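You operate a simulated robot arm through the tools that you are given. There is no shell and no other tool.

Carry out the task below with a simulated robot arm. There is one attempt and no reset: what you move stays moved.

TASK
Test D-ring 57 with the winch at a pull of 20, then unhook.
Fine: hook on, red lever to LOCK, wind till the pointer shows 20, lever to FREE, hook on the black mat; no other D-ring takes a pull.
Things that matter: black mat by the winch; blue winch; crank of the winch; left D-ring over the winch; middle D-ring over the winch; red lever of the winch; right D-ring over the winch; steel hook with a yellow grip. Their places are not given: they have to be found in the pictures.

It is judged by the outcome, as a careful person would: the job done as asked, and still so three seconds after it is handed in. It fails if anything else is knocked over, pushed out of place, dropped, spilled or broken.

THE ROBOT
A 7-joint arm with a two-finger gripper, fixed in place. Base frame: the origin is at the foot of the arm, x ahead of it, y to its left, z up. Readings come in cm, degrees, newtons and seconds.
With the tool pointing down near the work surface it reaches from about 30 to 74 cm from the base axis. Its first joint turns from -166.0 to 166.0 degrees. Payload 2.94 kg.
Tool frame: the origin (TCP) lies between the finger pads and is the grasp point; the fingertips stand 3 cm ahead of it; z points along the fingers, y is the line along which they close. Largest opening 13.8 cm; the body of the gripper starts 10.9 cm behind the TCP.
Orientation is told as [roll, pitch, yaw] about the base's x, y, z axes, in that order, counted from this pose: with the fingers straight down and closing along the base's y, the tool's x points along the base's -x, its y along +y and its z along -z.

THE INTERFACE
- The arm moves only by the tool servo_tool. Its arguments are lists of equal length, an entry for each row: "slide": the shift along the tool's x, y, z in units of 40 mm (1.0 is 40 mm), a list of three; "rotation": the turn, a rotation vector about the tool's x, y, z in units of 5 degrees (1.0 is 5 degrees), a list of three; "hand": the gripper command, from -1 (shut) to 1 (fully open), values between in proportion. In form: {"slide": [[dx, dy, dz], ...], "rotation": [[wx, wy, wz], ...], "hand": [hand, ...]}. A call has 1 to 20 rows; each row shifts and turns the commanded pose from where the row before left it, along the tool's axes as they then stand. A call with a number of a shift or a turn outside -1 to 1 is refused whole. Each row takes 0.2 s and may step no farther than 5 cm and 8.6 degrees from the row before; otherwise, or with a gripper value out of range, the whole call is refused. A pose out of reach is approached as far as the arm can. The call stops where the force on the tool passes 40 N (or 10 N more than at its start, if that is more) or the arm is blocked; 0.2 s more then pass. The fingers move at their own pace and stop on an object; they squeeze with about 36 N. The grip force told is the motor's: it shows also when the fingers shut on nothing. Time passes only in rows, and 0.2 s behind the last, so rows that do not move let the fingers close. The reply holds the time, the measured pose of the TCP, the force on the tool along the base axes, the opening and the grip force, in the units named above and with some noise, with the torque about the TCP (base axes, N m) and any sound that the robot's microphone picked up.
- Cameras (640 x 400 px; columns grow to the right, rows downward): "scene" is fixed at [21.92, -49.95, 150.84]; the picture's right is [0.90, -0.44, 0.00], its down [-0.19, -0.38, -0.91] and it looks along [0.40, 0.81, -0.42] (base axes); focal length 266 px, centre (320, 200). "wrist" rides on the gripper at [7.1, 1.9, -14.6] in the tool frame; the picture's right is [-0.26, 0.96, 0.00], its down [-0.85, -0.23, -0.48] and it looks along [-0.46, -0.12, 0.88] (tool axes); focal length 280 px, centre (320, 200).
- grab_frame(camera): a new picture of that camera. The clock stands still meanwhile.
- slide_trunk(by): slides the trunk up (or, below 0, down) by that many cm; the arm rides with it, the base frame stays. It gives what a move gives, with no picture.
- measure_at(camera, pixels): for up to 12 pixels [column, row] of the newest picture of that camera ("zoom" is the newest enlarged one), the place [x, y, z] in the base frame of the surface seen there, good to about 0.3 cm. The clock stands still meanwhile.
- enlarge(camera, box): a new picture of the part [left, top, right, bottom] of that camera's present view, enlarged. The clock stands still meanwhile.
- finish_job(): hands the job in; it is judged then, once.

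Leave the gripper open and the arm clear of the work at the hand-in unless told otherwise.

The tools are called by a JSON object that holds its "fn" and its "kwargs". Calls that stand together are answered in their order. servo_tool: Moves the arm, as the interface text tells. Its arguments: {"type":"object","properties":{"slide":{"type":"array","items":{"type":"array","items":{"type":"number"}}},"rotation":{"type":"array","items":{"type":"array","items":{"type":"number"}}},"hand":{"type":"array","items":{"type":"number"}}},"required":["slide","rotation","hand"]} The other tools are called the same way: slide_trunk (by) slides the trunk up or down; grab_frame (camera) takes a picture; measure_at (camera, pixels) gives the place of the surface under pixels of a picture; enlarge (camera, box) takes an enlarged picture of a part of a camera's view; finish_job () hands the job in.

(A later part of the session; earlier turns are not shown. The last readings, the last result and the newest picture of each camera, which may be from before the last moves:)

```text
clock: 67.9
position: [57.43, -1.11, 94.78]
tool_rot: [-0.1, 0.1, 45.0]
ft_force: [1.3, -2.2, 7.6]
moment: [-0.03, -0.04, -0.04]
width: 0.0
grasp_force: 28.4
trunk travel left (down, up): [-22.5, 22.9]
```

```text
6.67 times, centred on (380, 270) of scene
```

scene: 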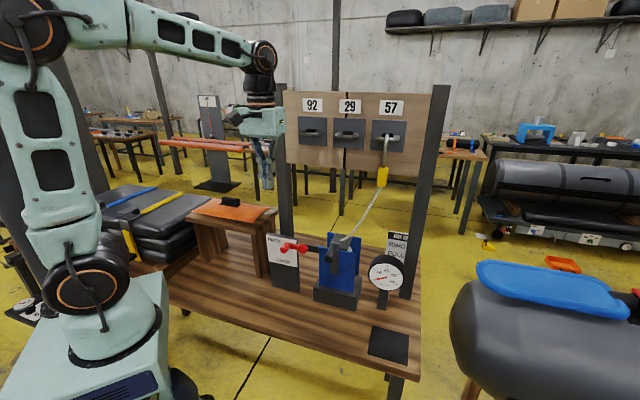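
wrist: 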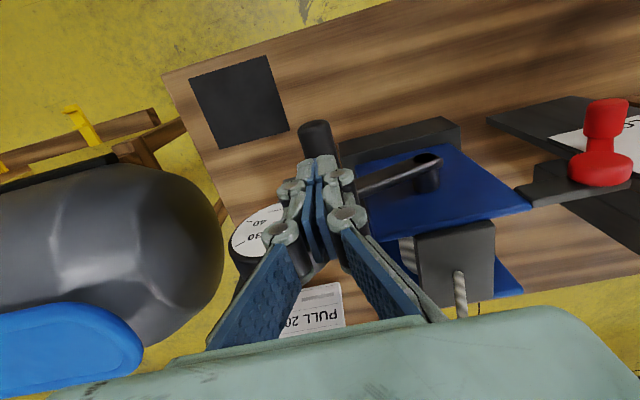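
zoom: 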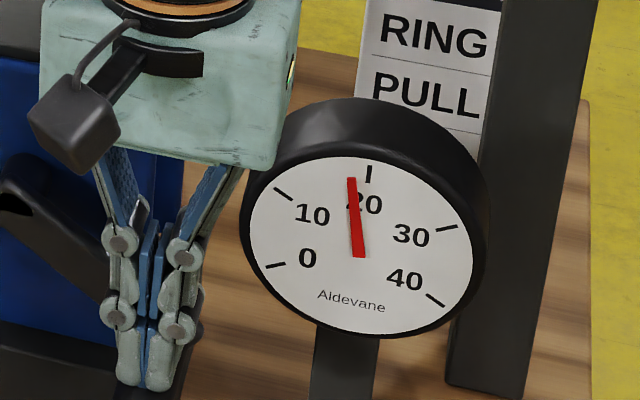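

The pointer is at about 18.2; that step gave +1.0. I'll repeat the same step.

{"fn": "servo_tool", "kwargs": {"slide": [[0, 0.056, 0.075], [0, 0.056, 0.075], [0, 0, 0]], "rotation": [[0, 0, 0], [0, 0, 0], [0, 0, 0]], "hand": [-1, -1, -1]}}

{"fn": "enlarge", "kwargs": {"camera": "scene", "box": [365, 250, 405, 290]}}

```text
clock: 68.7
position: [57.17, -0.9, 94.26]
tool_rot: [-0.1, -0.1, 45.1]
ft_force: [2.1, -4.3, 9.7]
moment: [-0.1, -0.09, -0.02]
width: 0.62
grasp_force: 28.4
trunk travel left (down, up): [-22.5, 22.9]
```

```text
10.00 times, centred on (385, 270) of scene
```

zoom: 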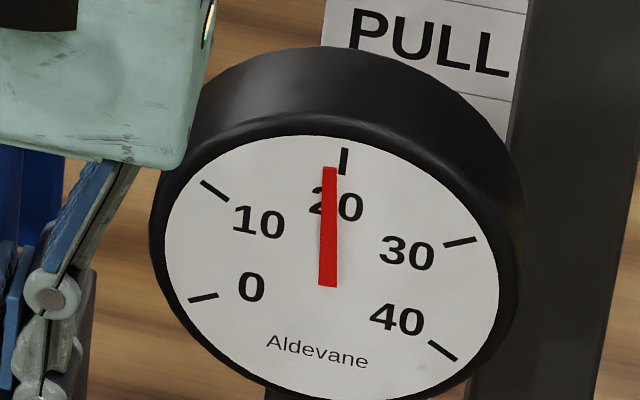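

At higher zoom the pointer reads about 19.2. One more smaller step should bring it to 20.

{"fn": "servo_tool", "kwargs": {"slide": [[0, 0.035, 0.05], [0, 0.035, 0.045], [0, 0, 0]], "rotation": [[0, 0, 0], [0, 0, 0], [0, 0, 0]], "hand": [-1, -1, -1]}}

{"fn": "enlarge", "kwargs": {"camera": "scene", "box": [365, 250, 405, 290]}}

```text
clock: 69.5
position: [56.99, -0.61, 93.84]
tool_rot: [0.0, 0.0, 45.0]
ft_force: [3.4, -2.5, 10.5]
moment: [-0.03, -0.1, -0.03]
width: 0.01
grasp_force: 28.3
trunk travel left (down, up): [-22.5, 22.9]
```

```text
10.00 times, centred on (385, 270) of scene
```

zoom: 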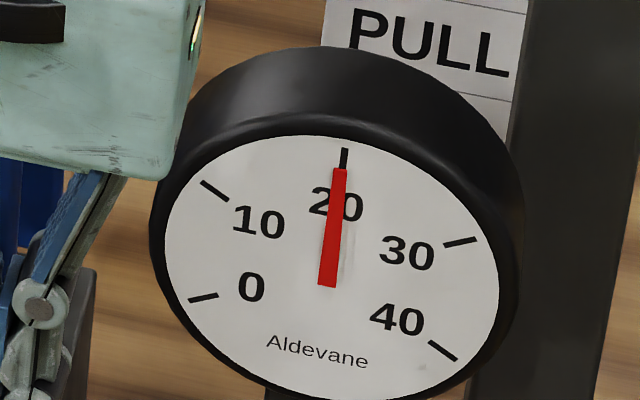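

The pointer now sits on the 20 tick (about 19.85). I'll lift off straight up and check that the ratchet holds it there.

{"fn": "servo_tool", "kwargs": {"slide": [[0, 0, -0.1], [0, 0, -0.3], [0, 0, -0.6], [0, 0, -0.8], [0, 0, 0]], "rotation": [[0, 0, 0], [0, 0, 0], [0, 0, 0], [0, 0, 0], [0, 0, 0]], "hand": [-1, -1, -1, -1, -1]}}

{"fn": "enlarge", "kwargs": {"camera": "scene", "box": [365, 250, 405, 290]}}

```text
clock: 70.7
position: [56.83, -0.63, 101.02]
tool_rot: [-0.1, 0.1, 45.1]
ft_force: [-0.3, 0.3, 0.2]
moment: [0.0, -0.04, -0.01]
width: 0.02
grasp_force: 28.0
trunk travel left (down, up): [-22.5, 22.9]
```

```text
10.00 times, centred on (385, 270) of scene
```

zoom: 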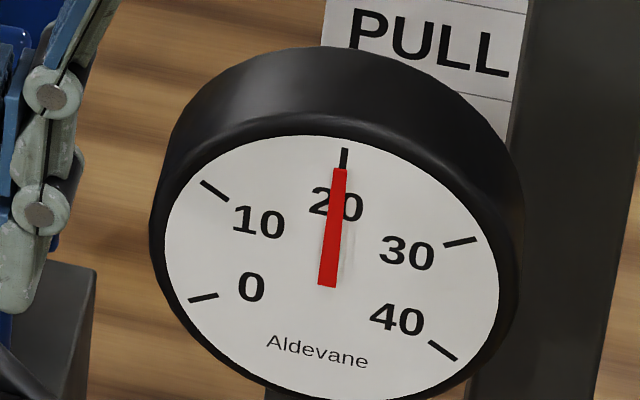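

The pull holds at 20 with the hand off the crank. I'll check the hook on ring 57 and the other rings, then rise and move toward the lever.

{"fn": "servo_tool", "kwargs": {"slide": [[0, 0, -0.92], [0, 0, -0.92], [0, 0, -0.92], [0.1, 0.854, 0], [0.1, 0.854, 0], [0.1, 0.854, 0], [0.1, 0.854, 0], [0.1, 0.854, 0], [0, 0.854, 0], [0, 0, 0]], "rotation": [[0, 0, 0], [0, 0, 0], [0, 0, 0], [0, 0, 0], [0, 0, 0], [0, 0, 0], [0, 0, 0], [0, 0, 0], [0, 0, 0], [0, 0, 0]], "hand": [-1, -1, -1, -0.35, -0.35, -0.35, -0.35, -0.35, -0.35, -0.35]}}

{"fn": "grab_frame", "kwargs": {"camera": "scene"}}

{"fn": "grab_frame", "kwargs": {"camera": "wrist"}}

{"fn": "enlarge", "kwargs": {"camera": "scene", "box": [330, 90, 430, 240]}}

```text
clock: 72.9
position: [41.03, 12.61, 112.09]
tool_rot: [-0.1, 0.2, 45.0]
ft_force: [-0.6, -0.2, -0.7]
moment: [-0.04, -0.01, -0.02]
width: 4.47
grasp_force: 0.1
trunk travel left (down, up): [-22.5, 22.9]
```

```text
taken
```

scene: 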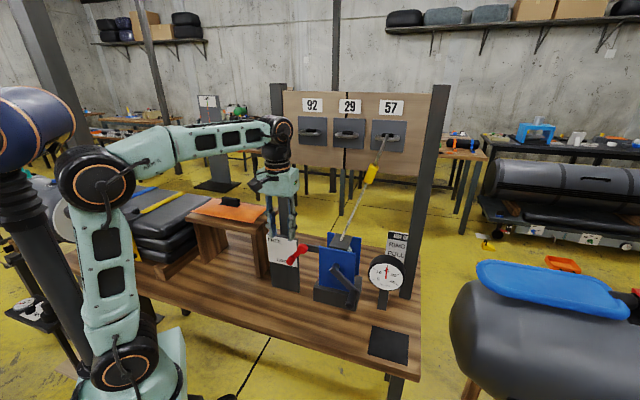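

```text
taken
```

wrist: 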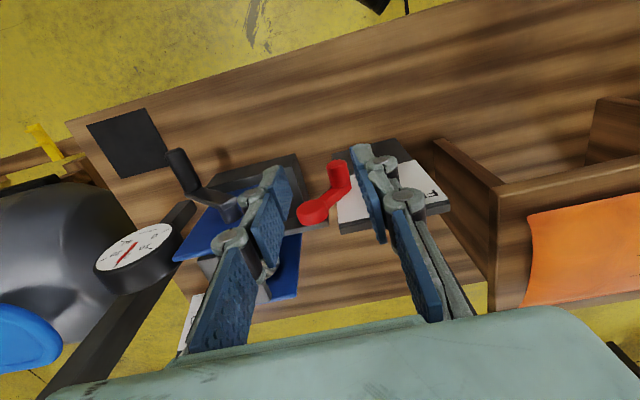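

```text
2.67 times, centred on (380, 165) of scene
```

zoom: 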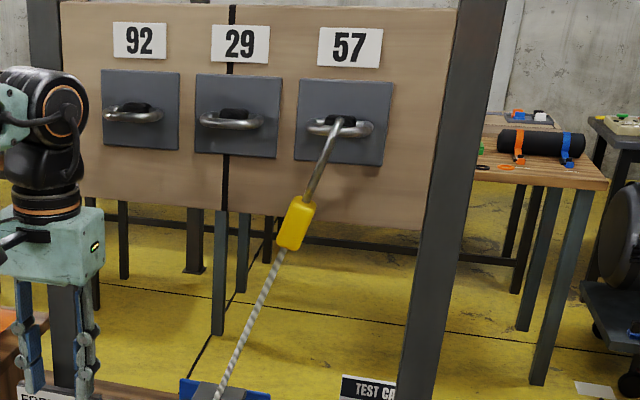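

The rope is taut from the winch to ring 57, with rings 92 and 29 untouched. Now the lever goes to FREE. I'll measure the knob at (338,170) and hub at (312,215) in the wrist view.

{"fn": "measure_at", "kwargs": {"camera": "wrist", "pixels": [[338, 163], [340, 175], [342, 188], [332, 172], [347, 175], [330, 200], [315, 210], [310, 220], [420, 180]]}}

{"fn": "enlarge", "kwargs": {"camera": "scene", "box": [255, 225, 375, 305]}}

{"fn": "measure_at", "kwargs": {"camera": "zoom", "pixels": [[195, 190], [190, 175], [205, 185], [195, 160], [218, 160], [258, 120], [250, 100], [230, 150]]}}

```text
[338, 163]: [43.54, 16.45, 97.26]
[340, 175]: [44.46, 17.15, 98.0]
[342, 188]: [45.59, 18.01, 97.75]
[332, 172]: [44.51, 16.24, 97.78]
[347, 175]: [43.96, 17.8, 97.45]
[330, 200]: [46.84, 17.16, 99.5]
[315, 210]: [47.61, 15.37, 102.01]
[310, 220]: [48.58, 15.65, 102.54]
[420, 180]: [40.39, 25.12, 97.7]
```

```text
5.00 times, centred on (315, 265) of scene
```

zoom: 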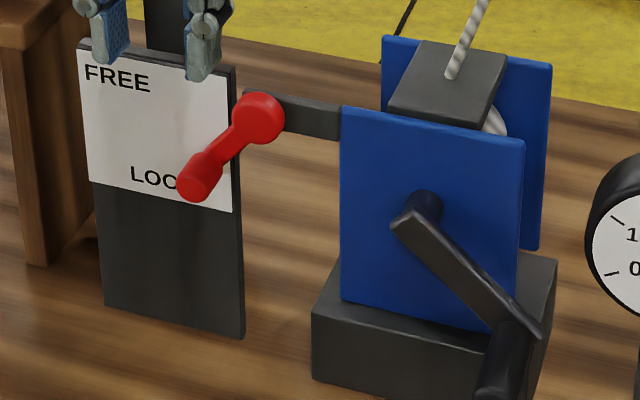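

```text
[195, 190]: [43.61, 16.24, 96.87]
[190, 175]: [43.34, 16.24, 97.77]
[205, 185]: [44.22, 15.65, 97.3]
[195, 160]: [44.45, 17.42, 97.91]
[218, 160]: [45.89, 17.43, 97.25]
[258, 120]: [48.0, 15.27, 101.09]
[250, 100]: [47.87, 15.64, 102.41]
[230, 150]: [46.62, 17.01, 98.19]
```

At LOCK the knob centre is at (u 19.3, z 97.1), about 47° below level, with radius 5.7 about the hub. I'll move over it with the fingers 4.5 cm apart.

{"fn": "servo_tool", "kwargs": {"slide": [[-0.4, 0.1, 0], [-0.4, 0.1, 0], [-0.37, 0, 0], [0, 0, 0.5], [0, 0, 0.5], [0, 0, 0.5], [0, 0, 0.5], [0, 0, 0]], "rotation": [[0, 0, 0], [0, 0, 0], [0, 0, 0], [0, 0, 0], [0, 0, 0], [0, 0, 0], [0, 0, 0], [0, 0, 0]], "hand": [-0.35, -0.35, -0.35, -0.35, -0.35, -0.35, -0.35, -0.35]}}

{"fn": "grab_frame", "kwargs": {"camera": "wrist"}}

{"fn": "enlarge", "kwargs": {"camera": "scene", "box": [255, 205, 375, 295]}}

```text
clock: 74.7
position: [43.8, 16.35, 104.02]
tool_rot: [-0.1, 0.2, 45.0]
ft_force: [0.2, -0.1, -0.1]
moment: [0.02, 0.02, -0.01]
width: 4.47
grasp_force: 0.1
trunk travel left (down, up): [-22.5, 22.9]
```

```text
taken
```

wrist: 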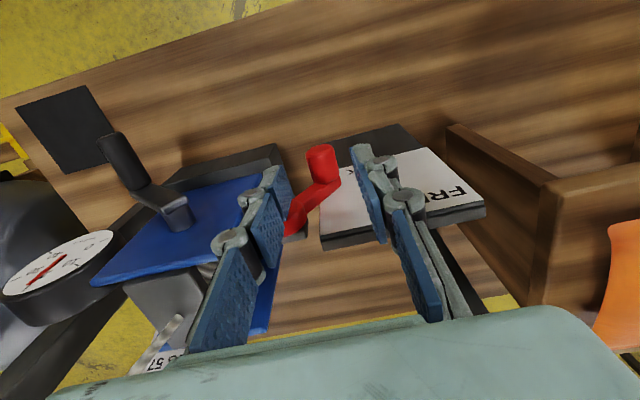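

```text
4.44 times, centred on (315, 250) of scene
```

zoom: 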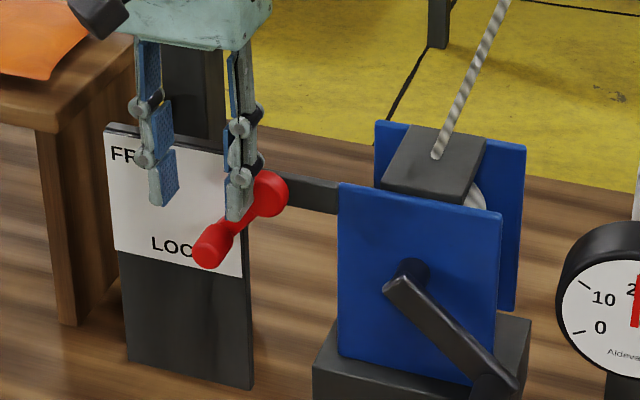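

The fingers straddle the knob's column at u 19.4. I'll lower 6.6 cm so the pads are either side of the knob, then close on it.

{"fn": "servo_tool", "kwargs": {"slide": [[0, 0, 0.4], [0, 0, 0.4], [0, 0, 0.45], [0, 0, 0.4], [0, 0, 0]], "rotation": [[0, 0, 0], [0, 0, 0], [0, 0, 0], [0, 0, 0], [0, 0, 0]], "hand": [-0.35, -0.35, -0.35, -0.35, -0.35]}}

{"fn": "servo_tool", "kwargs": {"slide": [[0, 0, 0], [0, 0, 0], [0, 0, 0], [0, 0, 0]], "rotation": [[0, 0, 0], [0, 0, 0], [0, 0, 0], [0, 0, 0]], "hand": [-0.55, -0.75, -1, -1]}}

{"fn": "enlarge", "kwargs": {"camera": "scene", "box": [255, 205, 375, 295]}}

```text
clock: 75.9
position: [43.85, 16.38, 97.39]
tool_rot: [0.0, 0.1, 45.0]
ft_force: [-0.1, 0.3, 0.7]
moment: [0.0, 0.03, 0.01]
width: 4.51
grasp_force: 0.0
trunk travel left (down, up): [-22.5, 22.9]
```

```text
clock: 76.9
position: [43.84, 16.48, 97.47]
tool_rot: [0.0, 0.1, 44.9]
ft_force: [-0.2, 0.4, -0.4]
moment: [0.01, -0.04, -0.08]
width: 2.25
grasp_force: 45.2
trunk travel left (down, up): [-22.5, 22.9]
```

```text
4.44 times, centred on (315, 250) of scene
```

zoom: 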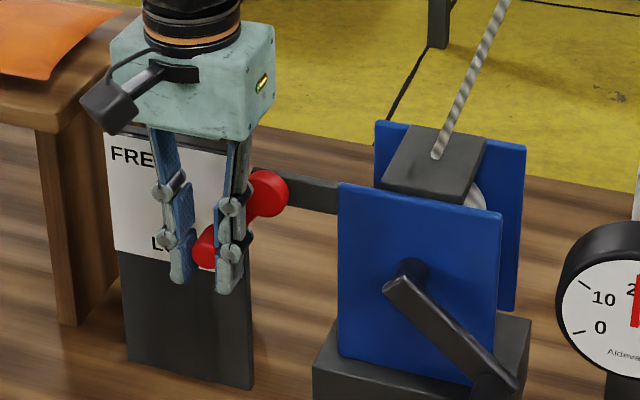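

The knob is held (2.25 cm). I'll swing it up-left along its arc toward FREE, first from 47° to about 20°.

{"fn": "servo_tool", "kwargs": {"slide": [[0, 0.12, -0.1275], [0, 0.071, -0.1025], [0, 0.071, -0.1025], [0, 0.0525, -0.1125], [0, 0.0525, -0.1125], [0, 0, 0]], "rotation": [[0, 0, 0], [0, 0, 0], [0, 0, 0], [0, 0, 0], [0, 0, 0], [0, 0, 0]], "hand": [-1, -1, -1, -1, -1, -1]}}

{"fn": "enlarge", "kwargs": {"camera": "scene", "box": [255, 205, 415, 305]}}

```text
clock: 78.3
position: [42.81, 17.39, 99.56]
tool_rot: [0.0, 0.1, 44.9]
ft_force: [7.1, -2.1, -3.3]
moment: [0.15, 0.22, -0.19]
width: 2.25
grasp_force: 45.1
trunk travel left (down, up): [-22.5, 22.9]
```

```text
4.00 times, centred on (335, 255) of scene
```

zoom: 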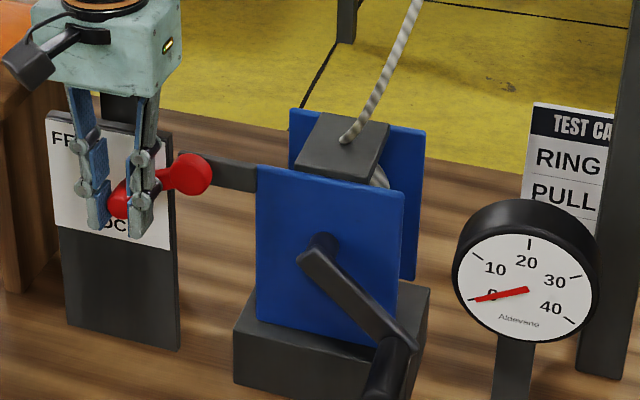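

The gauge fell to 0, so the pull is released. I'll continue the lever up to its full FREE position.

{"fn": "servo_tool", "kwargs": {"slide": [[0, 0.0325, -0.121], [0, 0.0325, -0.121], [0, 0.011, -0.124], [0, 0.011, -0.124], [0, 0, 0]], "rotation": [[0, 0, 0], [0, 0, 0], [0, 0, 0], [0, 0, 0], [0, 0, 0]], "hand": [-1, -1, -1, -1, -1]}}

{"fn": "enlarge", "kwargs": {"camera": "scene", "box": [255, 205, 415, 305]}}

```text
clock: 79.5
position: [42.46, 17.72, 101.43]
tool_rot: [0.1, 0.3, 45.1]
ft_force: [2.9, 5.7, -10.7]
moment: [0.29, 0.55, -0.01]
width: 2.25
grasp_force: 44.9
trunk travel left (down, up): [-22.5, 22.9]
```

```text
4.00 times, centred on (335, 255) of scene
```

zoom: 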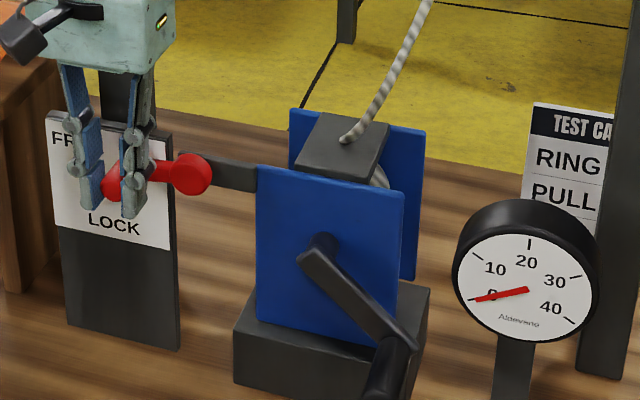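

The lever has reached its FREE stop (10.7 N pulling back down). I'll open the fingers, rise off the knob and check that it stays.

{"fn": "servo_tool", "kwargs": {"slide": [[0, 0, 0.04], [0, 0, 0], [0, 0, 0], [0, 0, -0.5], [0, 0, -0.8], [0, 0, -0.8], [0.5, 0, 0], [0.5, 0, 0], [0, 0, 0]], "rotation": [[0, 0, 0], [0, 0, 0], [0, 0, 0], [0, 0, 0], [0, 0, 0], [0, 0, 0], [0, 0, 0], [0, 0, 0], [0, 0, 0]], "hand": [-0.7, -0.4, -0.4, -0.4, -0.4, -0.4, -0.4, -0.4, -0.4]}}

{"fn": "enlarge", "kwargs": {"camera": "scene", "box": [255, 205, 415, 305]}}

{"fn": "grab_frame", "kwargs": {"camera": "scene"}}

```text
clock: 81.5
position: [39.6, 14.91, 109.77]
tool_rot: [0.0, 0.2, 45.0]
ft_force: [0.7, -0.1, 0.8]
moment: [0.01, 0.0, -0.01]
width: 4.13
grasp_force: 0.0
trunk travel left (down, up): [-22.5, 22.9]
```

```text
4.00 times, centred on (335, 255) of scene
```

zoom: 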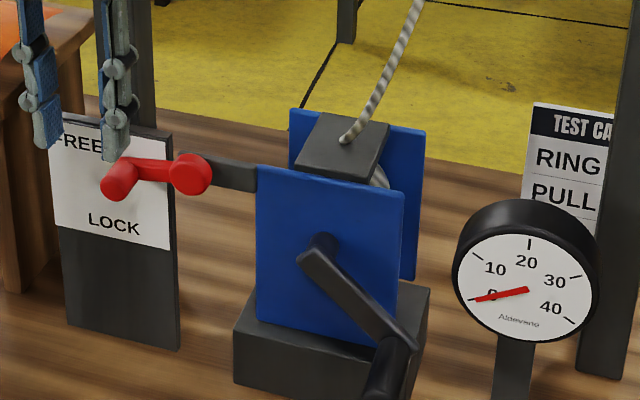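

```text
taken
```

scene: 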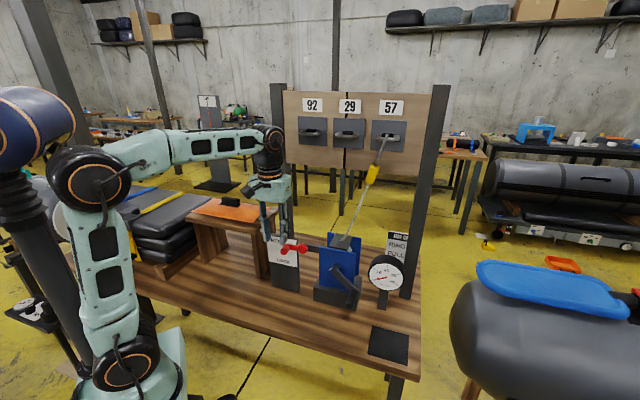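

The lever stays at FREE and the gauge reads 0. Now I'll look at how the hook hangs on ring 57, to plan the unhooking.

{"fn": "enlarge", "kwargs": {"camera": "scene", "box": [345, 110, 425, 220]}}

{"fn": "measure_at", "kwargs": {"camera": "zoom", "pixels": [[335, 115], [310, 165], [285, 210], [270, 240], [262, 280], [245, 255], [285, 250], [325, 140], [235, 290], [255, 230]]}}

```text
3.64 times, centred on (385, 165) of scene
```

zoom: 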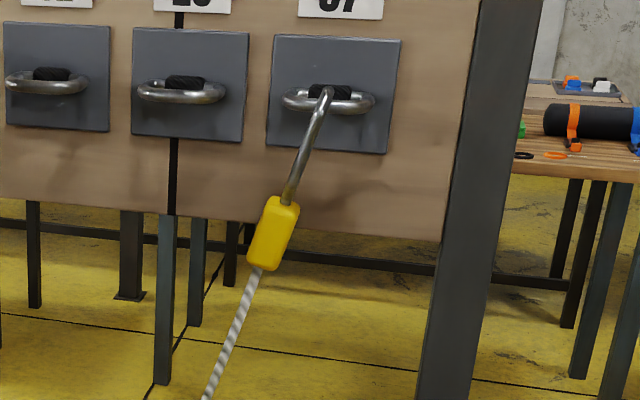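

```text
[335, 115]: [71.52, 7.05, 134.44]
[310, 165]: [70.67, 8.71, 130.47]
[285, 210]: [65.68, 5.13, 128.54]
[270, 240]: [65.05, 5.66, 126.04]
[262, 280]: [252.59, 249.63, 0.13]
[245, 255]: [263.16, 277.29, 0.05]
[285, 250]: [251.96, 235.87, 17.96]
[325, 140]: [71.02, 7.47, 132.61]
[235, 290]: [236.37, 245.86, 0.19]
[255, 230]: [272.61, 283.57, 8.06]
```

The hook hangs leaning, with the grip displaced toward the winch. I'll enlarge more and measure it precisely so I can align the hand with it.

{"fn": "enlarge", "kwargs": {"camera": "scene", "box": [360, 130, 410, 190]}}

{"fn": "grab_frame", "kwargs": {"camera": "wrist"}}

```text
6.67 times, centred on (385, 160) of scene
```

zoom: 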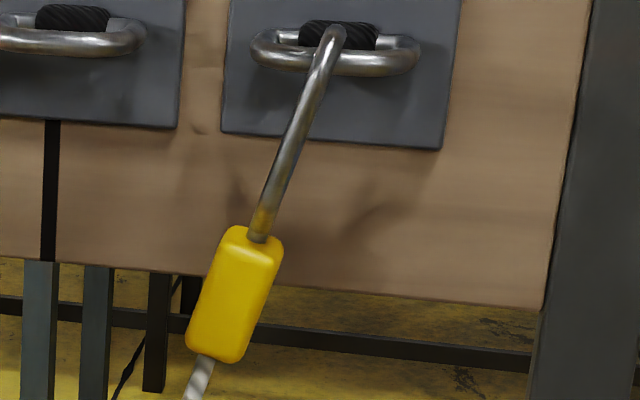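

```text
taken
```

wrist: 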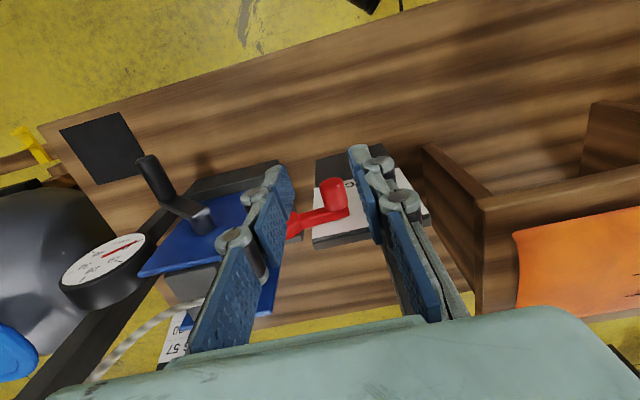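

{"fn": "measure_at", "kwargs": {"camera": "zoom", "pixels": [[332, 35], [305, 100], [285, 155], [265, 215], [245, 255], [232, 300], [222, 340], [215, 270], [270, 275], [200, 320], [245, 340], [330, 62]]}}

```text
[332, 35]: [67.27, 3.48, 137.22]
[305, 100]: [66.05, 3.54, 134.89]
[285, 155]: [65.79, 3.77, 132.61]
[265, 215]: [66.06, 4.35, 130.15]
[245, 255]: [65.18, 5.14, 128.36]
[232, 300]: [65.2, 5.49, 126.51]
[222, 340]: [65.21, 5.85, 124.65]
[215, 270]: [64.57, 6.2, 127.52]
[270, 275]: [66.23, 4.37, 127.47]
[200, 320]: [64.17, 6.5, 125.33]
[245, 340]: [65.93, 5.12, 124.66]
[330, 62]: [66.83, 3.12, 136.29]
```

The grip is centred near u 42.4, z 127, front face at m 50, leaning about 14°. I'll raise the trunk 20 cm, move across in front of it, and then tilt the hand again.

{"fn": "slide_trunk", "kwargs": {"by": 20}}

{"fn": "servo_tool", "kwargs": {"slide": [[0.2, 0, 0], [0.2, 0, 0], [0, -0.78, 0], [0, -0.78, 0], [0, -0.78, 0], [0, -0.78, 0], [0, -0.78, 0], [0, -0.78, 0], [0, -0.78, 0], [0, -0.77, 0], [0, 0, 0]], "rotation": [[0, 0, 0], [0, 0, 0], [0, 0, 0], [0, 0, 0], [0, 0, 0], [0, 0, 0], [0, 0, 0], [0, 0, 0], [0, 0, 0], [0, 0, 0], [0, 0, 0]], "hand": [-0.2, -0.2, -0.2, -0.2, -0.2, -0.2, -0.2, -0.2, -0.2, -0.2, -0.2]}}

```text
clock: 83.7
position: [39.59, 14.91, 129.62]
tool_rot: [0.0, 0.1, 45.0]
ft_force: [0.4, -0.6, 0.3]
moment: [0.01, 0.03, 0.02]
width: 4.16
grasp_force: 0.0
trunk travel left (down, up): [-42.5, 2.9]
```

```text
clock: 86.0
position: [56.02, -3.94, 129.85]
tool_rot: [-0.1, 0.1, 45.0]
ft_force: [-1.0, 0.4, -0.1]
moment: [-0.02, 0.01, 0.01]
width: 5.52
grasp_force: 0.1
trunk travel left (down, up): [-42.5, 2.9]
```

I'm in front of the hook. I'll tilt the fingers forward by 60° and roll the hand 14° to match the hook's lean.

{"fn": "servo_tool", "kwargs": {"slide": [[0, 0, 0], [0, 0, 0], [0, 0, 0], [0, 0, 0], [0, 0, 0], [0, 0, 0], [0, 0, 0], [0, 0, 0], [0, 0, 0], [0, 0, 0], [0, 0, 0], [0, 0, 0], [0, 0, 0], [0, 0, 0], [0, 0, 0], [0, 0, 0]], "rotation": [[0, -1, 0], [0, -1, 0], [0, -1, 0], [0, -1, 0], [0, -1, 0], [0, -1, 0], [0, -1, 0], [0, -1, 0], [0, -1, 0], [0, -1, 0], [0, -1, 0], [0, -1, 0], [-0.467, 0, 0.808], [-0.467, 0, 0.808], [-0.467, 0, 0.808], [0, 0, 0]], "hand": [-0.2, -0.2, -0.2, -0.2, -0.2, -0.2, -0.2, -0.2, -0.2, -0.2, -0.2, -0.2, -0.2, -0.2, -0.2, -0.2]}}

{"fn": "grab_frame", "kwargs": {"camera": "wrist"}}

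{"fn": "grab_frame", "kwargs": {"camera": "scene"}}

```text
clock: 89.5
position: [56.05, -3.93, 129.75]
tool_rot: [26.5, -57.1, 22.4]
ft_force: [-1.3, 0.6, -0.1]
moment: [0.02, -0.01, -0.01]
width: 5.52
grasp_force: 0.0
trunk travel left (down, up): [-42.5, 2.9]
```

```text
taken
```

wrist: 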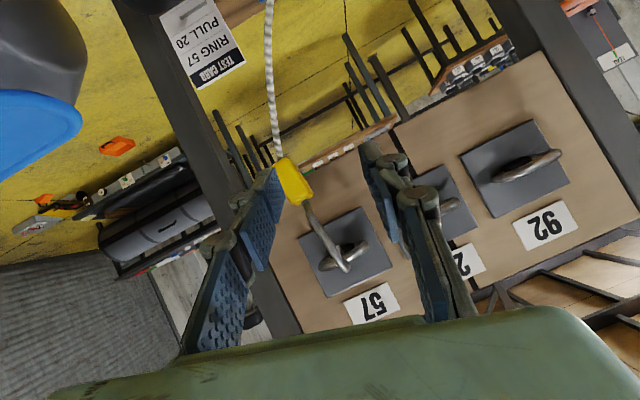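

```text
taken
```

scene: 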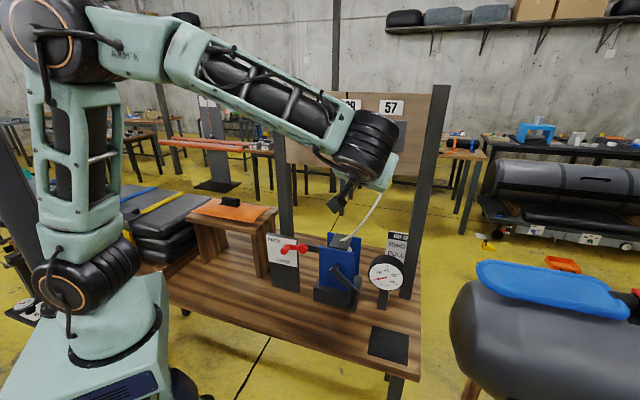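

The hook's lean may have changed since I last looked. I'll measure it in the current wrist picture.

{"fn": "measure_at", "kwargs": {"camera": "wrist", "pixels": [[285, 168], [293, 182], [302, 197], [308, 207], [318, 225], [330, 245], [342, 262], [281, 180], [305, 180], [270, 120], [360, 245]]}}

{"fn": "enlarge", "kwargs": {"camera": "wrist", "box": [240, 130, 400, 330]}}

```text
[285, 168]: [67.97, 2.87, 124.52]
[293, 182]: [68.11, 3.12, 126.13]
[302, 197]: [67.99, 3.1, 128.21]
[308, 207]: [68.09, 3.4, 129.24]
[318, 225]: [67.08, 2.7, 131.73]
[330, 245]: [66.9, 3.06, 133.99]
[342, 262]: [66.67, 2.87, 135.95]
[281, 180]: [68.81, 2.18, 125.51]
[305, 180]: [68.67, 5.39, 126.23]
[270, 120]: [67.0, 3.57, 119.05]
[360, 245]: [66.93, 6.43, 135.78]
```

```text
2.00 times, centred on (320, 230) of wrist
```

zoom: 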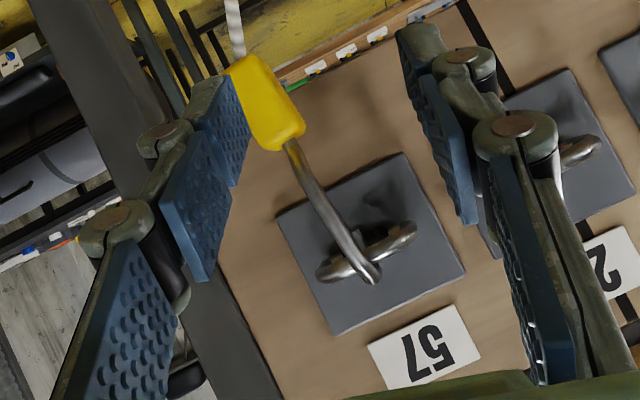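

The hook has swung back to nearly vertical: the grip is now at u 46 and leans about 4° the other way. I'll undo the roll, wait a moment, and re-measure.

{"fn": "servo_tool", "kwargs": {"slide": [[0, 0, 0], [0, 0, 0], [0, 0, 0], [0, 0, 0], [0, 0, 0], [0, 0, 0], [0, 0, 0], [0, 0, 0]], "rotation": [[0.467, 0, -0.808], [0.467, 0, -0.808], [0.467, 0, -0.808], [0, 0, 0], [0, 0, 0], [0, 0, 0], [0, 0, 0], [0, 0, 0]], "hand": [-0.2, -0.2, -0.2, -0.2, -0.2, -0.2, -0.2, -0.2]}}

{"fn": "grab_frame", "kwargs": {"camera": "wrist"}}

```text
clock: 91.2
position: [56.07, -3.89, 129.73]
tool_rot: [0.0, -59.9, 45.2]
ft_force: [0.8, 0.2, 1.2]
moment: [0.0, 0.01, 0.0]
width: 5.54
grasp_force: 0.0
trunk travel left (down, up): [-42.5, 2.9]
```

```text
taken
```

wrist: 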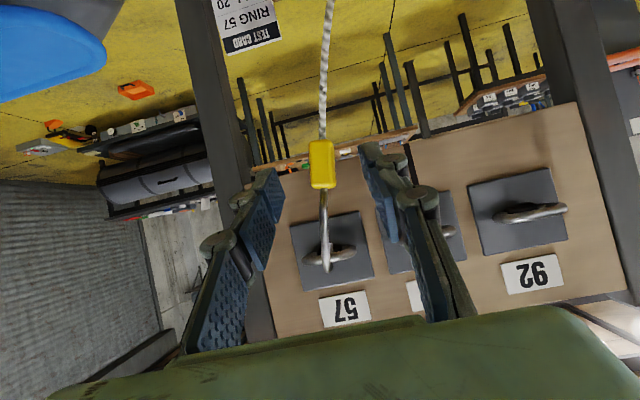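

The hook is swinging slowly like a pendulum. I'll shift to u ≈ 45 while giving it about 3 seconds to settle.

{"fn": "servo_tool", "kwargs": {"slide": [[0, -0.22, 0], [0, -0.22, 0], [0, -0.22, 0], [0, 0, 0], [0, 0, 0], [0, 0, 0], [0, 0, 0], [0, 0, 0], [0, 0, 0], [0, 0, 0], [0, 0, 0], [0, 0, 0], [0, 0, 0], [0, 0, 0], [0, 0, 0], [0, 0, 0], [0, 0, 0]], "rotation": [[0, 0, 0], [0, 0, 0], [0, 0, 0], [0, 0, 0], [0, 0, 0], [0, 0, 0], [0, 0, 0], [0, 0, 0], [0, 0, 0], [0, 0, 0], [0, 0, 0], [0, 0, 0], [0, 0, 0], [0, 0, 0], [0, 0, 0], [0, 0, 0], [0, 0, 0]], "hand": [-0.2, -0.2, -0.2, -0.2, -0.2, -0.2, -0.2, -0.2, -0.2, -0.2, -0.2, -0.2, -0.2, -0.2, -0.2, -0.2, -0.2]}}

{"fn": "grab_frame", "kwargs": {"camera": "wrist"}}

{"fn": "measure_at", "kwargs": {"camera": "wrist", "pixels": [[330, 160], [330, 175], [335, 200], [338, 220], [340, 240]]}}

```text
clock: 94.8
position: [58.04, -5.83, 129.68]
tool_rot: [-0.2, -59.9, 45.1]
ft_force: [-0.7, -0.9, -0.5]
moment: [-0.01, -0.01, 0.01]
width: 5.51
grasp_force: 0.2
trunk travel left (down, up): [-42.5, 2.9]
```

```text
taken
```

wrist: 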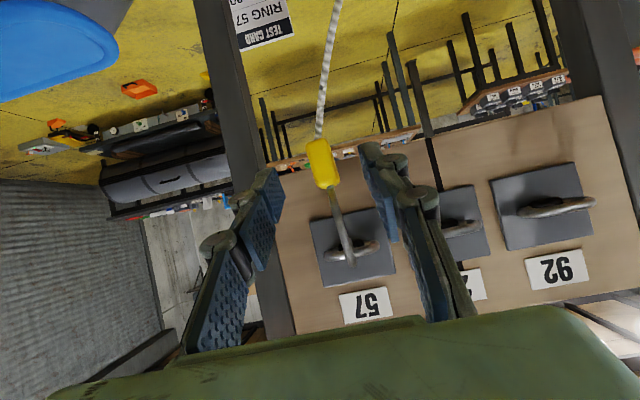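

```text
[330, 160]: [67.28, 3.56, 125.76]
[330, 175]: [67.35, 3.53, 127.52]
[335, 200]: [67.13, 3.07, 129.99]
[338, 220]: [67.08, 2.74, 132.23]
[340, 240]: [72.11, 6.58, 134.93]
```

It now looks close to vertical. I'll wait another 3 seconds and compare to see whether the swing has died down.

{"fn": "servo_tool", "kwargs": {"slide": [[0, 0, 0], [0, 0, 0], [0, 0, 0], [0, 0, 0], [0, 0, 0], [0, 0, 0], [0, 0, 0], [0, 0, 0], [0, 0, 0], [0, 0, 0], [0, 0, 0], [0, 0, 0], [0, 0, 0], [0, 0, 0], [0, 0, 0]], "rotation": [[0, 0, 0], [0, 0, 0], [0, 0, 0], [0, 0, 0], [0, 0, 0], [0, 0, 0], [0, 0, 0], [0, 0, 0], [0, 0, 0], [0, 0, 0], [0, 0, 0], [0, 0, 0], [0, 0, 0], [0, 0, 0], [0, 0, 0]], "hand": [-0.2, -0.2, -0.2, -0.2, -0.2, -0.2, -0.2, -0.2, -0.2, -0.2, -0.2, -0.2, -0.2, -0.2, -0.2]}}

{"fn": "enlarge", "kwargs": {"camera": "wrist", "box": [260, 120, 400, 320]}}

```text
clock: 98.0
position: [57.87, -5.71, 129.73]
tool_rot: [-0.1, -59.9, 45.1]
ft_force: [0.1, 0.4, 0.6]
moment: [0.02, 0.0, -0.04]
width: 5.53
grasp_force: 0.1
trunk travel left (down, up): [-42.5, 2.9]
```

```text
2.00 times, centred on (330, 220) of wrist
```

zoom: 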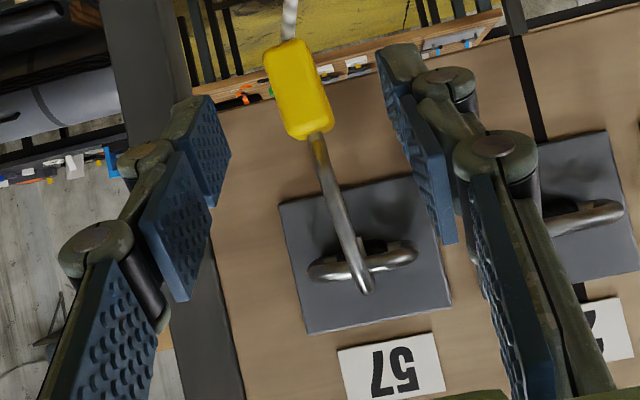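

The grip is in almost the same place, so the swing has nearly died out. I'll measure the grip and shank here.

{"fn": "measure_at", "kwargs": {"camera": "zoom", "pixels": [[300, 70], [300, 90], [303, 115], [280, 80], [318, 80], [322, 160], [335, 200], [348, 240], [358, 275], [290, 110], [325, 110]]}}

```text
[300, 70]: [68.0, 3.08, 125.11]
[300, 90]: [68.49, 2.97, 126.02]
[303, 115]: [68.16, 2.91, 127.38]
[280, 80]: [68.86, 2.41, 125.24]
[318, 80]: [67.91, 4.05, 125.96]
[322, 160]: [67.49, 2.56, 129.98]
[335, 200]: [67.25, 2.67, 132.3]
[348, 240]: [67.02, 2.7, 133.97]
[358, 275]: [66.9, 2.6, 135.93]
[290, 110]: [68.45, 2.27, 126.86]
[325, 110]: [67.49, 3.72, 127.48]
```

The grip centre is at u 46.0 with front face m 50.3. I'll drop to z 127.2, shift 1 cm right, and advance 10 cm toward it.

{"fn": "servo_tool", "kwargs": {"slide": [[0.27, -0.125, 0.156], [0.27, -0.125, 0.156], [-0.25, 0, 0.433], [-0.25, 0, 0.433], [-0.25, 0, 0.433], [-0.25, 0, 0.433], [-0.25, 0, 0.433], [0, 0, 0]], "rotation": [[0, 0, 0], [0, 0, 0], [0, 0, 0], [0, 0, 0], [0, 0, 0], [0, 0, 0], [0, 0, 0], [0, 0, 0]], "hand": [-0.2, -0.2, -0.2, -0.2, -0.2, -0.2, -0.2, -0.2]}}

{"fn": "grab_frame", "kwargs": {"camera": "wrist"}}

```text
clock: 99.8
position: [65.76, 0.6, 127.21]
tool_rot: [-0.1, -59.9, 45.1]
ft_force: [0.1, -0.2, 0.1]
moment: [0.0, -0.02, 0.02]
width: 5.52
grasp_force: 0.1
trunk travel left (down, up): [-42.5, 2.9]
```

```text
taken
```

wrist: 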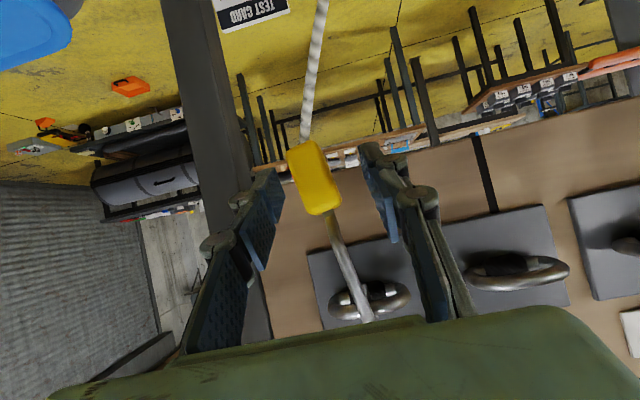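

The grip is centred between the fingers at (315,180). I'll advance the last 4.1 cm and check.

{"fn": "servo_tool", "kwargs": {"slide": [[-0.171, 0, 0.296], [-0.171, 0, 0.296], [-0.171, 0, 0.296], [0, 0, 0]], "rotation": [[0, 0, 0], [0, 0, 0], [0, 0, 0], [0, 0, 0]], "hand": [-0.2, -0.2, -0.2, -0.2]}}

{"fn": "grab_frame", "kwargs": {"camera": "wrist"}}

```text
clock: 100.8
position: [68.57, 3.47, 127.23]
tool_rot: [-0.1, -59.9, 45.1]
ft_force: [0.7, -0.5, 0.6]
moment: [0.01, 0.01, -0.02]
width: 5.53
grasp_force: 0.0
trunk travel left (down, up): [-42.5, 2.9]
```

```text
taken
```

wrist: 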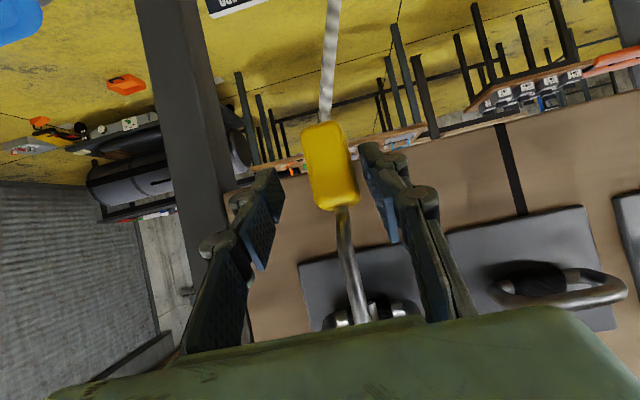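

The grip is between the pads. I'll close on it gently.

{"fn": "servo_tool", "kwargs": {"slide": [[0, 0.06, 0], [0, 0.05, 0], [0, 0, 0], [0, 0, 0], [0, 0, 0], [0, 0, 0], [0, 0, 0]], "rotation": [[0, 0, 0], [0, 0, 0], [0, 0, 0], [0, 0, 0], [0, 0, 0], [0, 0, 0], [0, 0, 0]], "hand": [-0.3, -0.4, -0.5, -0.6, -1, -1, -1]}}

{"fn": "grab_frame", "kwargs": {"camera": "wrist"}}

```text
clock: 102.5
position: [68.21, 3.91, 127.25]
tool_rot: [-0.2, -59.9, 45.1]
ft_force: [-0.4, 0.2, 0.2]
moment: [-0.01, -0.04, 0.04]
width: 2.52
grasp_force: 36.0
trunk travel left (down, up): [-42.5, 2.9]
```

```text
taken
```

wrist: 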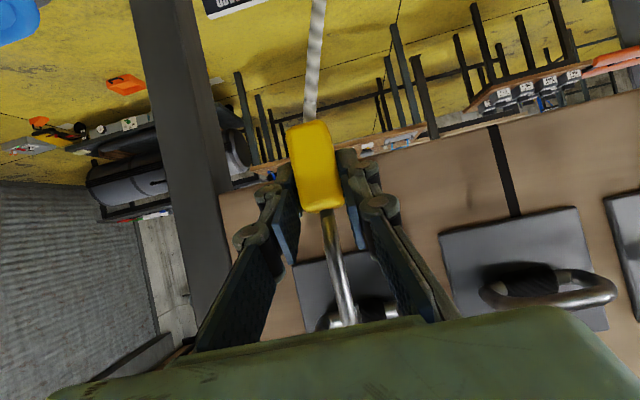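

The grip is held again at 2.52 cm, upright. I'll lift straight up 4.8 cm in small steps to take the tip out of the ring, watching the force.

{"fn": "servo_tool", "kwargs": {"slide": [[-0.108, 0, -0.0625], [-0.108, 0, -0.0625], [-0.108, 0, -0.0625], [-0.108, 0, -0.0625], [0, 0, 0]], "rotation": [[0, 0, 0], [0, 0, 0], [0, 0, 0], [0, 0, 0], [0, 0, 0]], "hand": [-1, -1, -1, -1, -1]}}

{"fn": "enlarge", "kwargs": {"camera": "wrist", "box": [280, 200, 380, 330]}}

```text
clock: 103.7
position: [68.31, 3.92, 129.15]
tool_rot: [-0.1, -59.8, 45.1]
ft_force: [0.0, 0.8, -1.4]
moment: [-0.04, 0.04, -0.01]
width: 2.51
grasp_force: 36.2
trunk travel left (down, up): [-42.5, 2.9]
```

```text
3.08 times, centred on (330, 265) of wrist
```

zoom: 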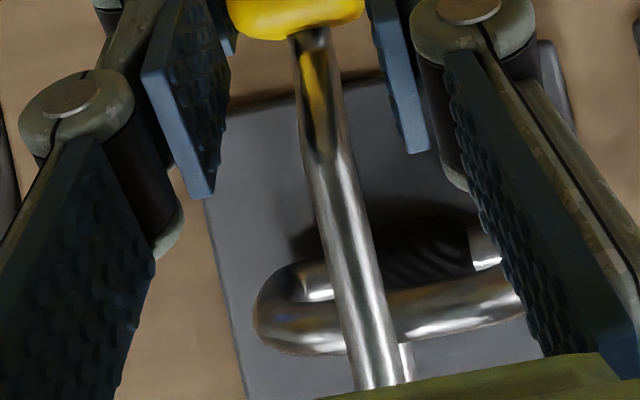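

No resistance so far and the tip is rising behind the bar. I'll lift another 3 cm so it clears the ring completely.

{"fn": "servo_tool", "kwargs": {"slide": [[-0.108, 0, -0.0625], [-0.108, 0, -0.0625], [-0.108, 0, -0.0625], [-0.108, 0, -0.0625], [-0.108, 0, -0.0625], [-0.108, 0, -0.0625], [0, 0, 0]], "rotation": [[0, 0, 0], [0, 0, 0], [0, 0, 0], [0, 0, 0], [0, 0, 0], [0, 0, 0], [0, 0, 0]], "hand": [-1, -1, -1, -1, -1, -1, -1]}}

{"fn": "enlarge", "kwargs": {"camera": "wrist", "box": [280, 200, 380, 330]}}

```text
clock: 105.2
position: [68.38, 3.9, 132.14]
tool_rot: [0.0, -60.0, 45.1]
ft_force: [0.0, -0.1, -1.5]
moment: [-0.01, 0.05, -0.03]
width: 2.53
grasp_force: 35.7
trunk travel left (down, up): [-42.5, 2.9]
```

```text
3.08 times, centred on (330, 265) of wrist
```

zoom: 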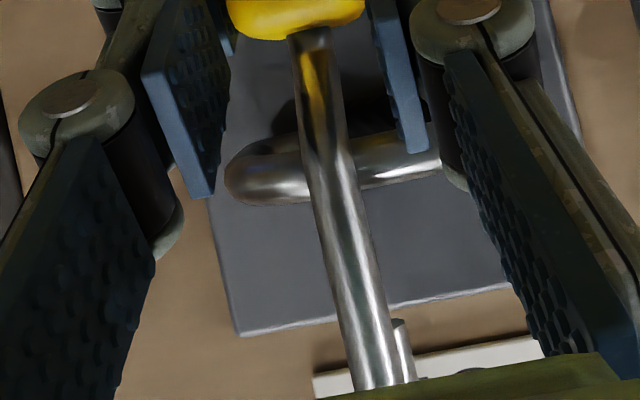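

The tip is clear above the ring, at (400,330) in the zoom. I'll pull straight back from the board by 9 cm.

{"fn": "servo_tool", "kwargs": {"slide": [[0.225, 0, -0.39], [0.225, 0, -0.39], [0.225, 0, -0.39], [0.225, 0, -0.39], [0.225, 0, -0.39], [0, 0, 0]], "rotation": [[0, 0, 0], [0, 0, 0], [0, 0, 0], [0, 0, 0], [0, 0, 0], [0, 0, 0]], "hand": [-1, -1, -1, -1, -1, -1]}}

{"fn": "servo_tool", "kwargs": {"slide": [[0.145, -0.38, -0.25], [0.145, -0.38, -0.25], [0.145, -0.38, -0.25], [0.145, -0.38, -0.25], [0.145, -0.38, -0.25], [0, 0, 0]], "rotation": [[0, 0, 0], [0, 0, 0], [0, 0, 0], [0, 0, 0], [0, 0, 0], [0, 0, 0]], "hand": [-1, -1, -1, -1, -1, -1]}}

{"fn": "grab_frame", "kwargs": {"camera": "wrist"}}

{"fn": "grab_frame", "kwargs": {"camera": "scene"}}

```text
clock: 106.7
position: [61.91, -2.69, 132.29]
tool_rot: [-0.1, -59.9, 45.0]
ft_force: [-0.2, 0.4, -2.2]
moment: [-0.01, -0.02, 0.01]
width: 2.54
grasp_force: 35.8
trunk travel left (down, up): [-42.5, 2.9]
```

```text
clock: 108.0
position: [63.15, -12.0, 132.19]
tool_rot: [0.1, -59.9, 45.1]
ft_force: [0.5, 0.5, -1.2]
moment: [0.01, 0.01, -0.01]
width: 2.52
grasp_force: 36.2
trunk travel left (down, up): [-42.5, 2.9]
```

```text
taken
```

wrist: 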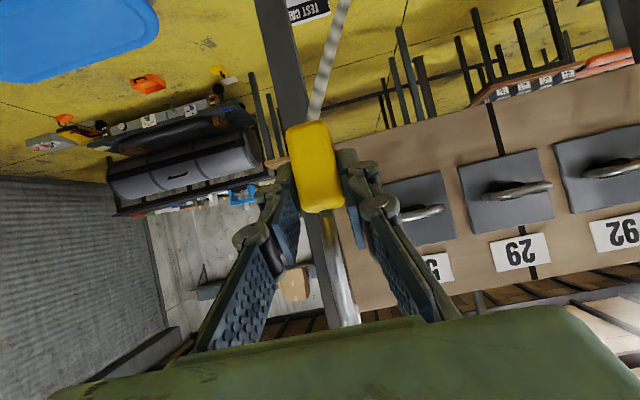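

```text
taken
```

scene: 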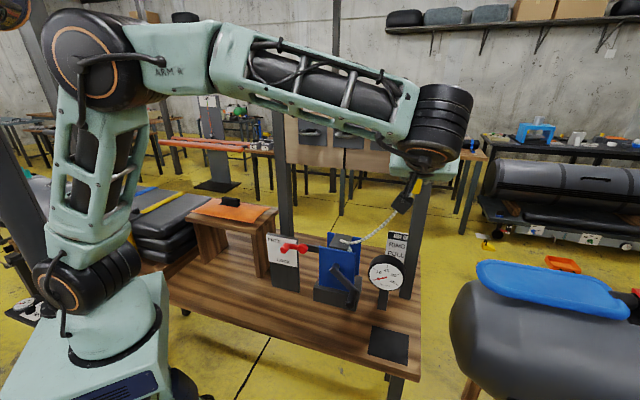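

The hook is off the ring and held over the mat's position at (63.2,-12.0). I'll lower the trunk 20 cm and check, then a bit less than another 20 cm.

{"fn": "slide_trunk", "kwargs": {"by": -20}}

{"fn": "slide_trunk", "kwargs": {"by": -19}}

{"fn": "grab_frame", "kwargs": {"camera": "wrist"}}

{"fn": "enlarge", "kwargs": {"camera": "scene", "box": [300, 220, 440, 370]}}

```text
clock: 110.2
position: [63.12, -12.07, 112.37]
tool_rot: [-0.2, -59.8, 45.1]
ft_force: [-0.1, -0.9, -0.8]
moment: [-0.01, -0.03, -0.01]
width: 2.51
grasp_force: 35.8
trunk travel left (down, up): [-22.5, 22.9]
```

```text
clock: 112.3
position: [63.27, -12.09, 93.29]
tool_rot: [-0.1, -59.9, 45.1]
ft_force: [0.9, 0.5, -1.4]
moment: [-0.03, 0.0, 0.0]
width: 2.52
grasp_force: 35.8
trunk travel left (down, up): [-3.5, 41.9]
```

```text
taken
```

wrist: 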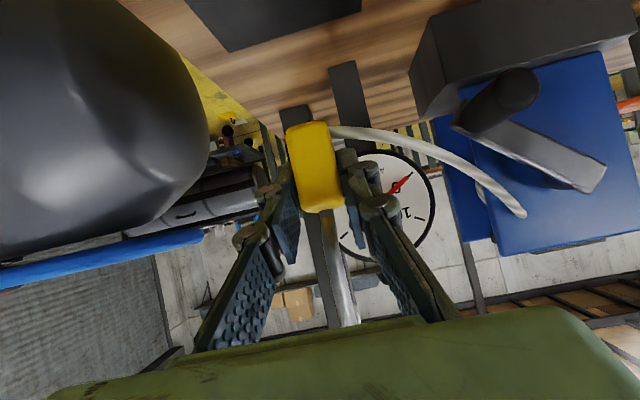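

```text
2.67 times, centred on (370, 295) of scene
```

zoom: 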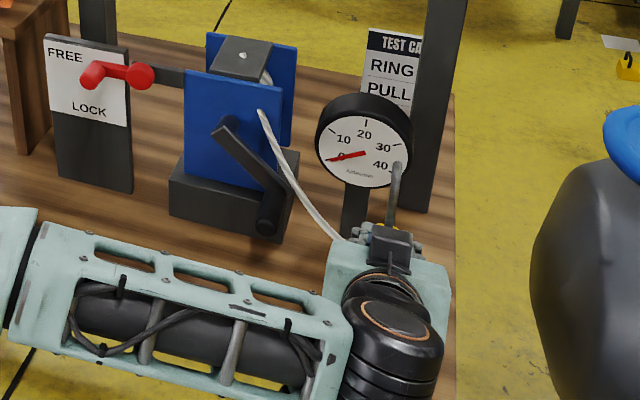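

I'm at z 93.3 directly above the mat. I'll lower 8.4 cm, then ease down slowly until the grip touches.

{"fn": "servo_tool", "kwargs": {"slide": [[0.303, 0, 0.175], [0.303, 0, 0.175], [0.303, 0, 0.175], [0.303, 0, 0.175], [0.303, 0, 0.175], [0.303, 0, 0.175], [0, 0, 0]], "rotation": [[0, 0, 0], [0, 0, 0], [0, 0, 0], [0, 0, 0], [0, 0, 0], [0, 0, 0], [0, 0, 0]], "hand": [-1, -1, -1, -1, -1, -1, -1]}}

{"fn": "grab_frame", "kwargs": {"camera": "wrist"}}

```text
clock: 113.9
position: [63.1, -12.0, 84.8]
tool_rot: [-0.1, -59.9, 45.1]
ft_force: [-0.5, 0.1, -0.9]
moment: [-0.02, 0.03, -0.02]
width: 2.53
grasp_force: 35.8
trunk travel left (down, up): [-3.5, 41.9]
```

```text
taken
```

wrist: 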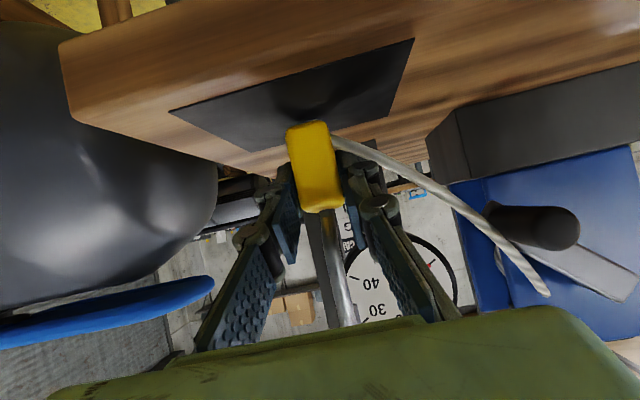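

The grip's foot is just above the mat (TCP at z 84.8; contact expected near 84.1). I'll ease down in 0.2 cm steps.

{"fn": "servo_tool", "kwargs": {"slide": [[0.043, 0, 0.025], [0.043, 0, 0.025], [0.043, 0, 0.025], [0.033, 0, 0.019], [0, 0, 0]], "rotation": [[0, 0, 0], [0, 0, 0], [0, 0, 0], [0, 0, 0], [0, 0, 0]], "hand": [-1, -1, -1, -1, -1]}}

```text
clock: 115.1
position: [63.11, -12.07, 84.18]
tool_rot: [-0.2, -59.9, 45.1]
ft_force: [0.3, 0.4, 2.0]
moment: [0.01, 0.01, -0.04]
width: 2.51
grasp_force: 35.8
trunk travel left (down, up): [-3.5, 41.9]
```

Contact is beginning (+2 N). I'll press a further 0.1 cm so the base sits flat, then open slowly.

{"fn": "servo_tool", "kwargs": {"slide": [[0.026, 0, 0.015], [0, 0, 0]], "rotation": [[0, 0, 0], [0, 0, 0]], "hand": [-1, -1]}}

{"fn": "servo_tool", "kwargs": {"slide": [[0, 0, 0], [0, 0, 0], [0, 0, 0], [0, 0, 0], [0, 0, 0], [0, 0, 0], [0, 0, 0], [0, 0, 0]], "rotation": [[0, 0, 0], [0, 0, 0], [0, 0, 0], [0, 0, 0], [0, 0, 0], [0, 0, 0], [0, 0, 0], [0, 0, 0]], "hand": [-0.6, -0.55, -0.5, -0.4, -0.3, -0.2, -0.2, -0.2]}}

{"fn": "grab_frame", "kwargs": {"camera": "wrist"}}

```text
clock: 115.7
position: [63.0, -12.01, 84.21]
tool_rot: [-0.2, -60.1, 45.2]
ft_force: [0.4, -1.2, 7.1]
moment: [-0.02, 0.08, 0.03]
width: 2.53
grasp_force: 35.8
trunk travel left (down, up): [-3.5, 41.9]
```

```text
clock: 117.5
position: [63.16, -12.07, 84.0]
tool_rot: [-0.1, -59.8, 45.2]
ft_force: [0.2, 0.1, -0.8]
moment: [-0.04, 0.01, 0.03]
width: 5.49
grasp_force: 0.0
trunk travel left (down, up): [-3.5, 41.9]
```

```text
taken
```

wrist: 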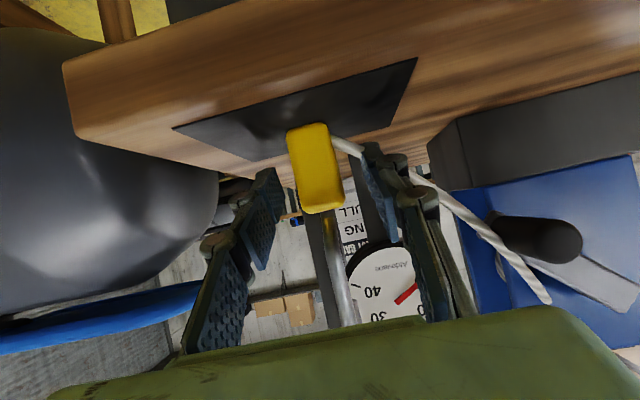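

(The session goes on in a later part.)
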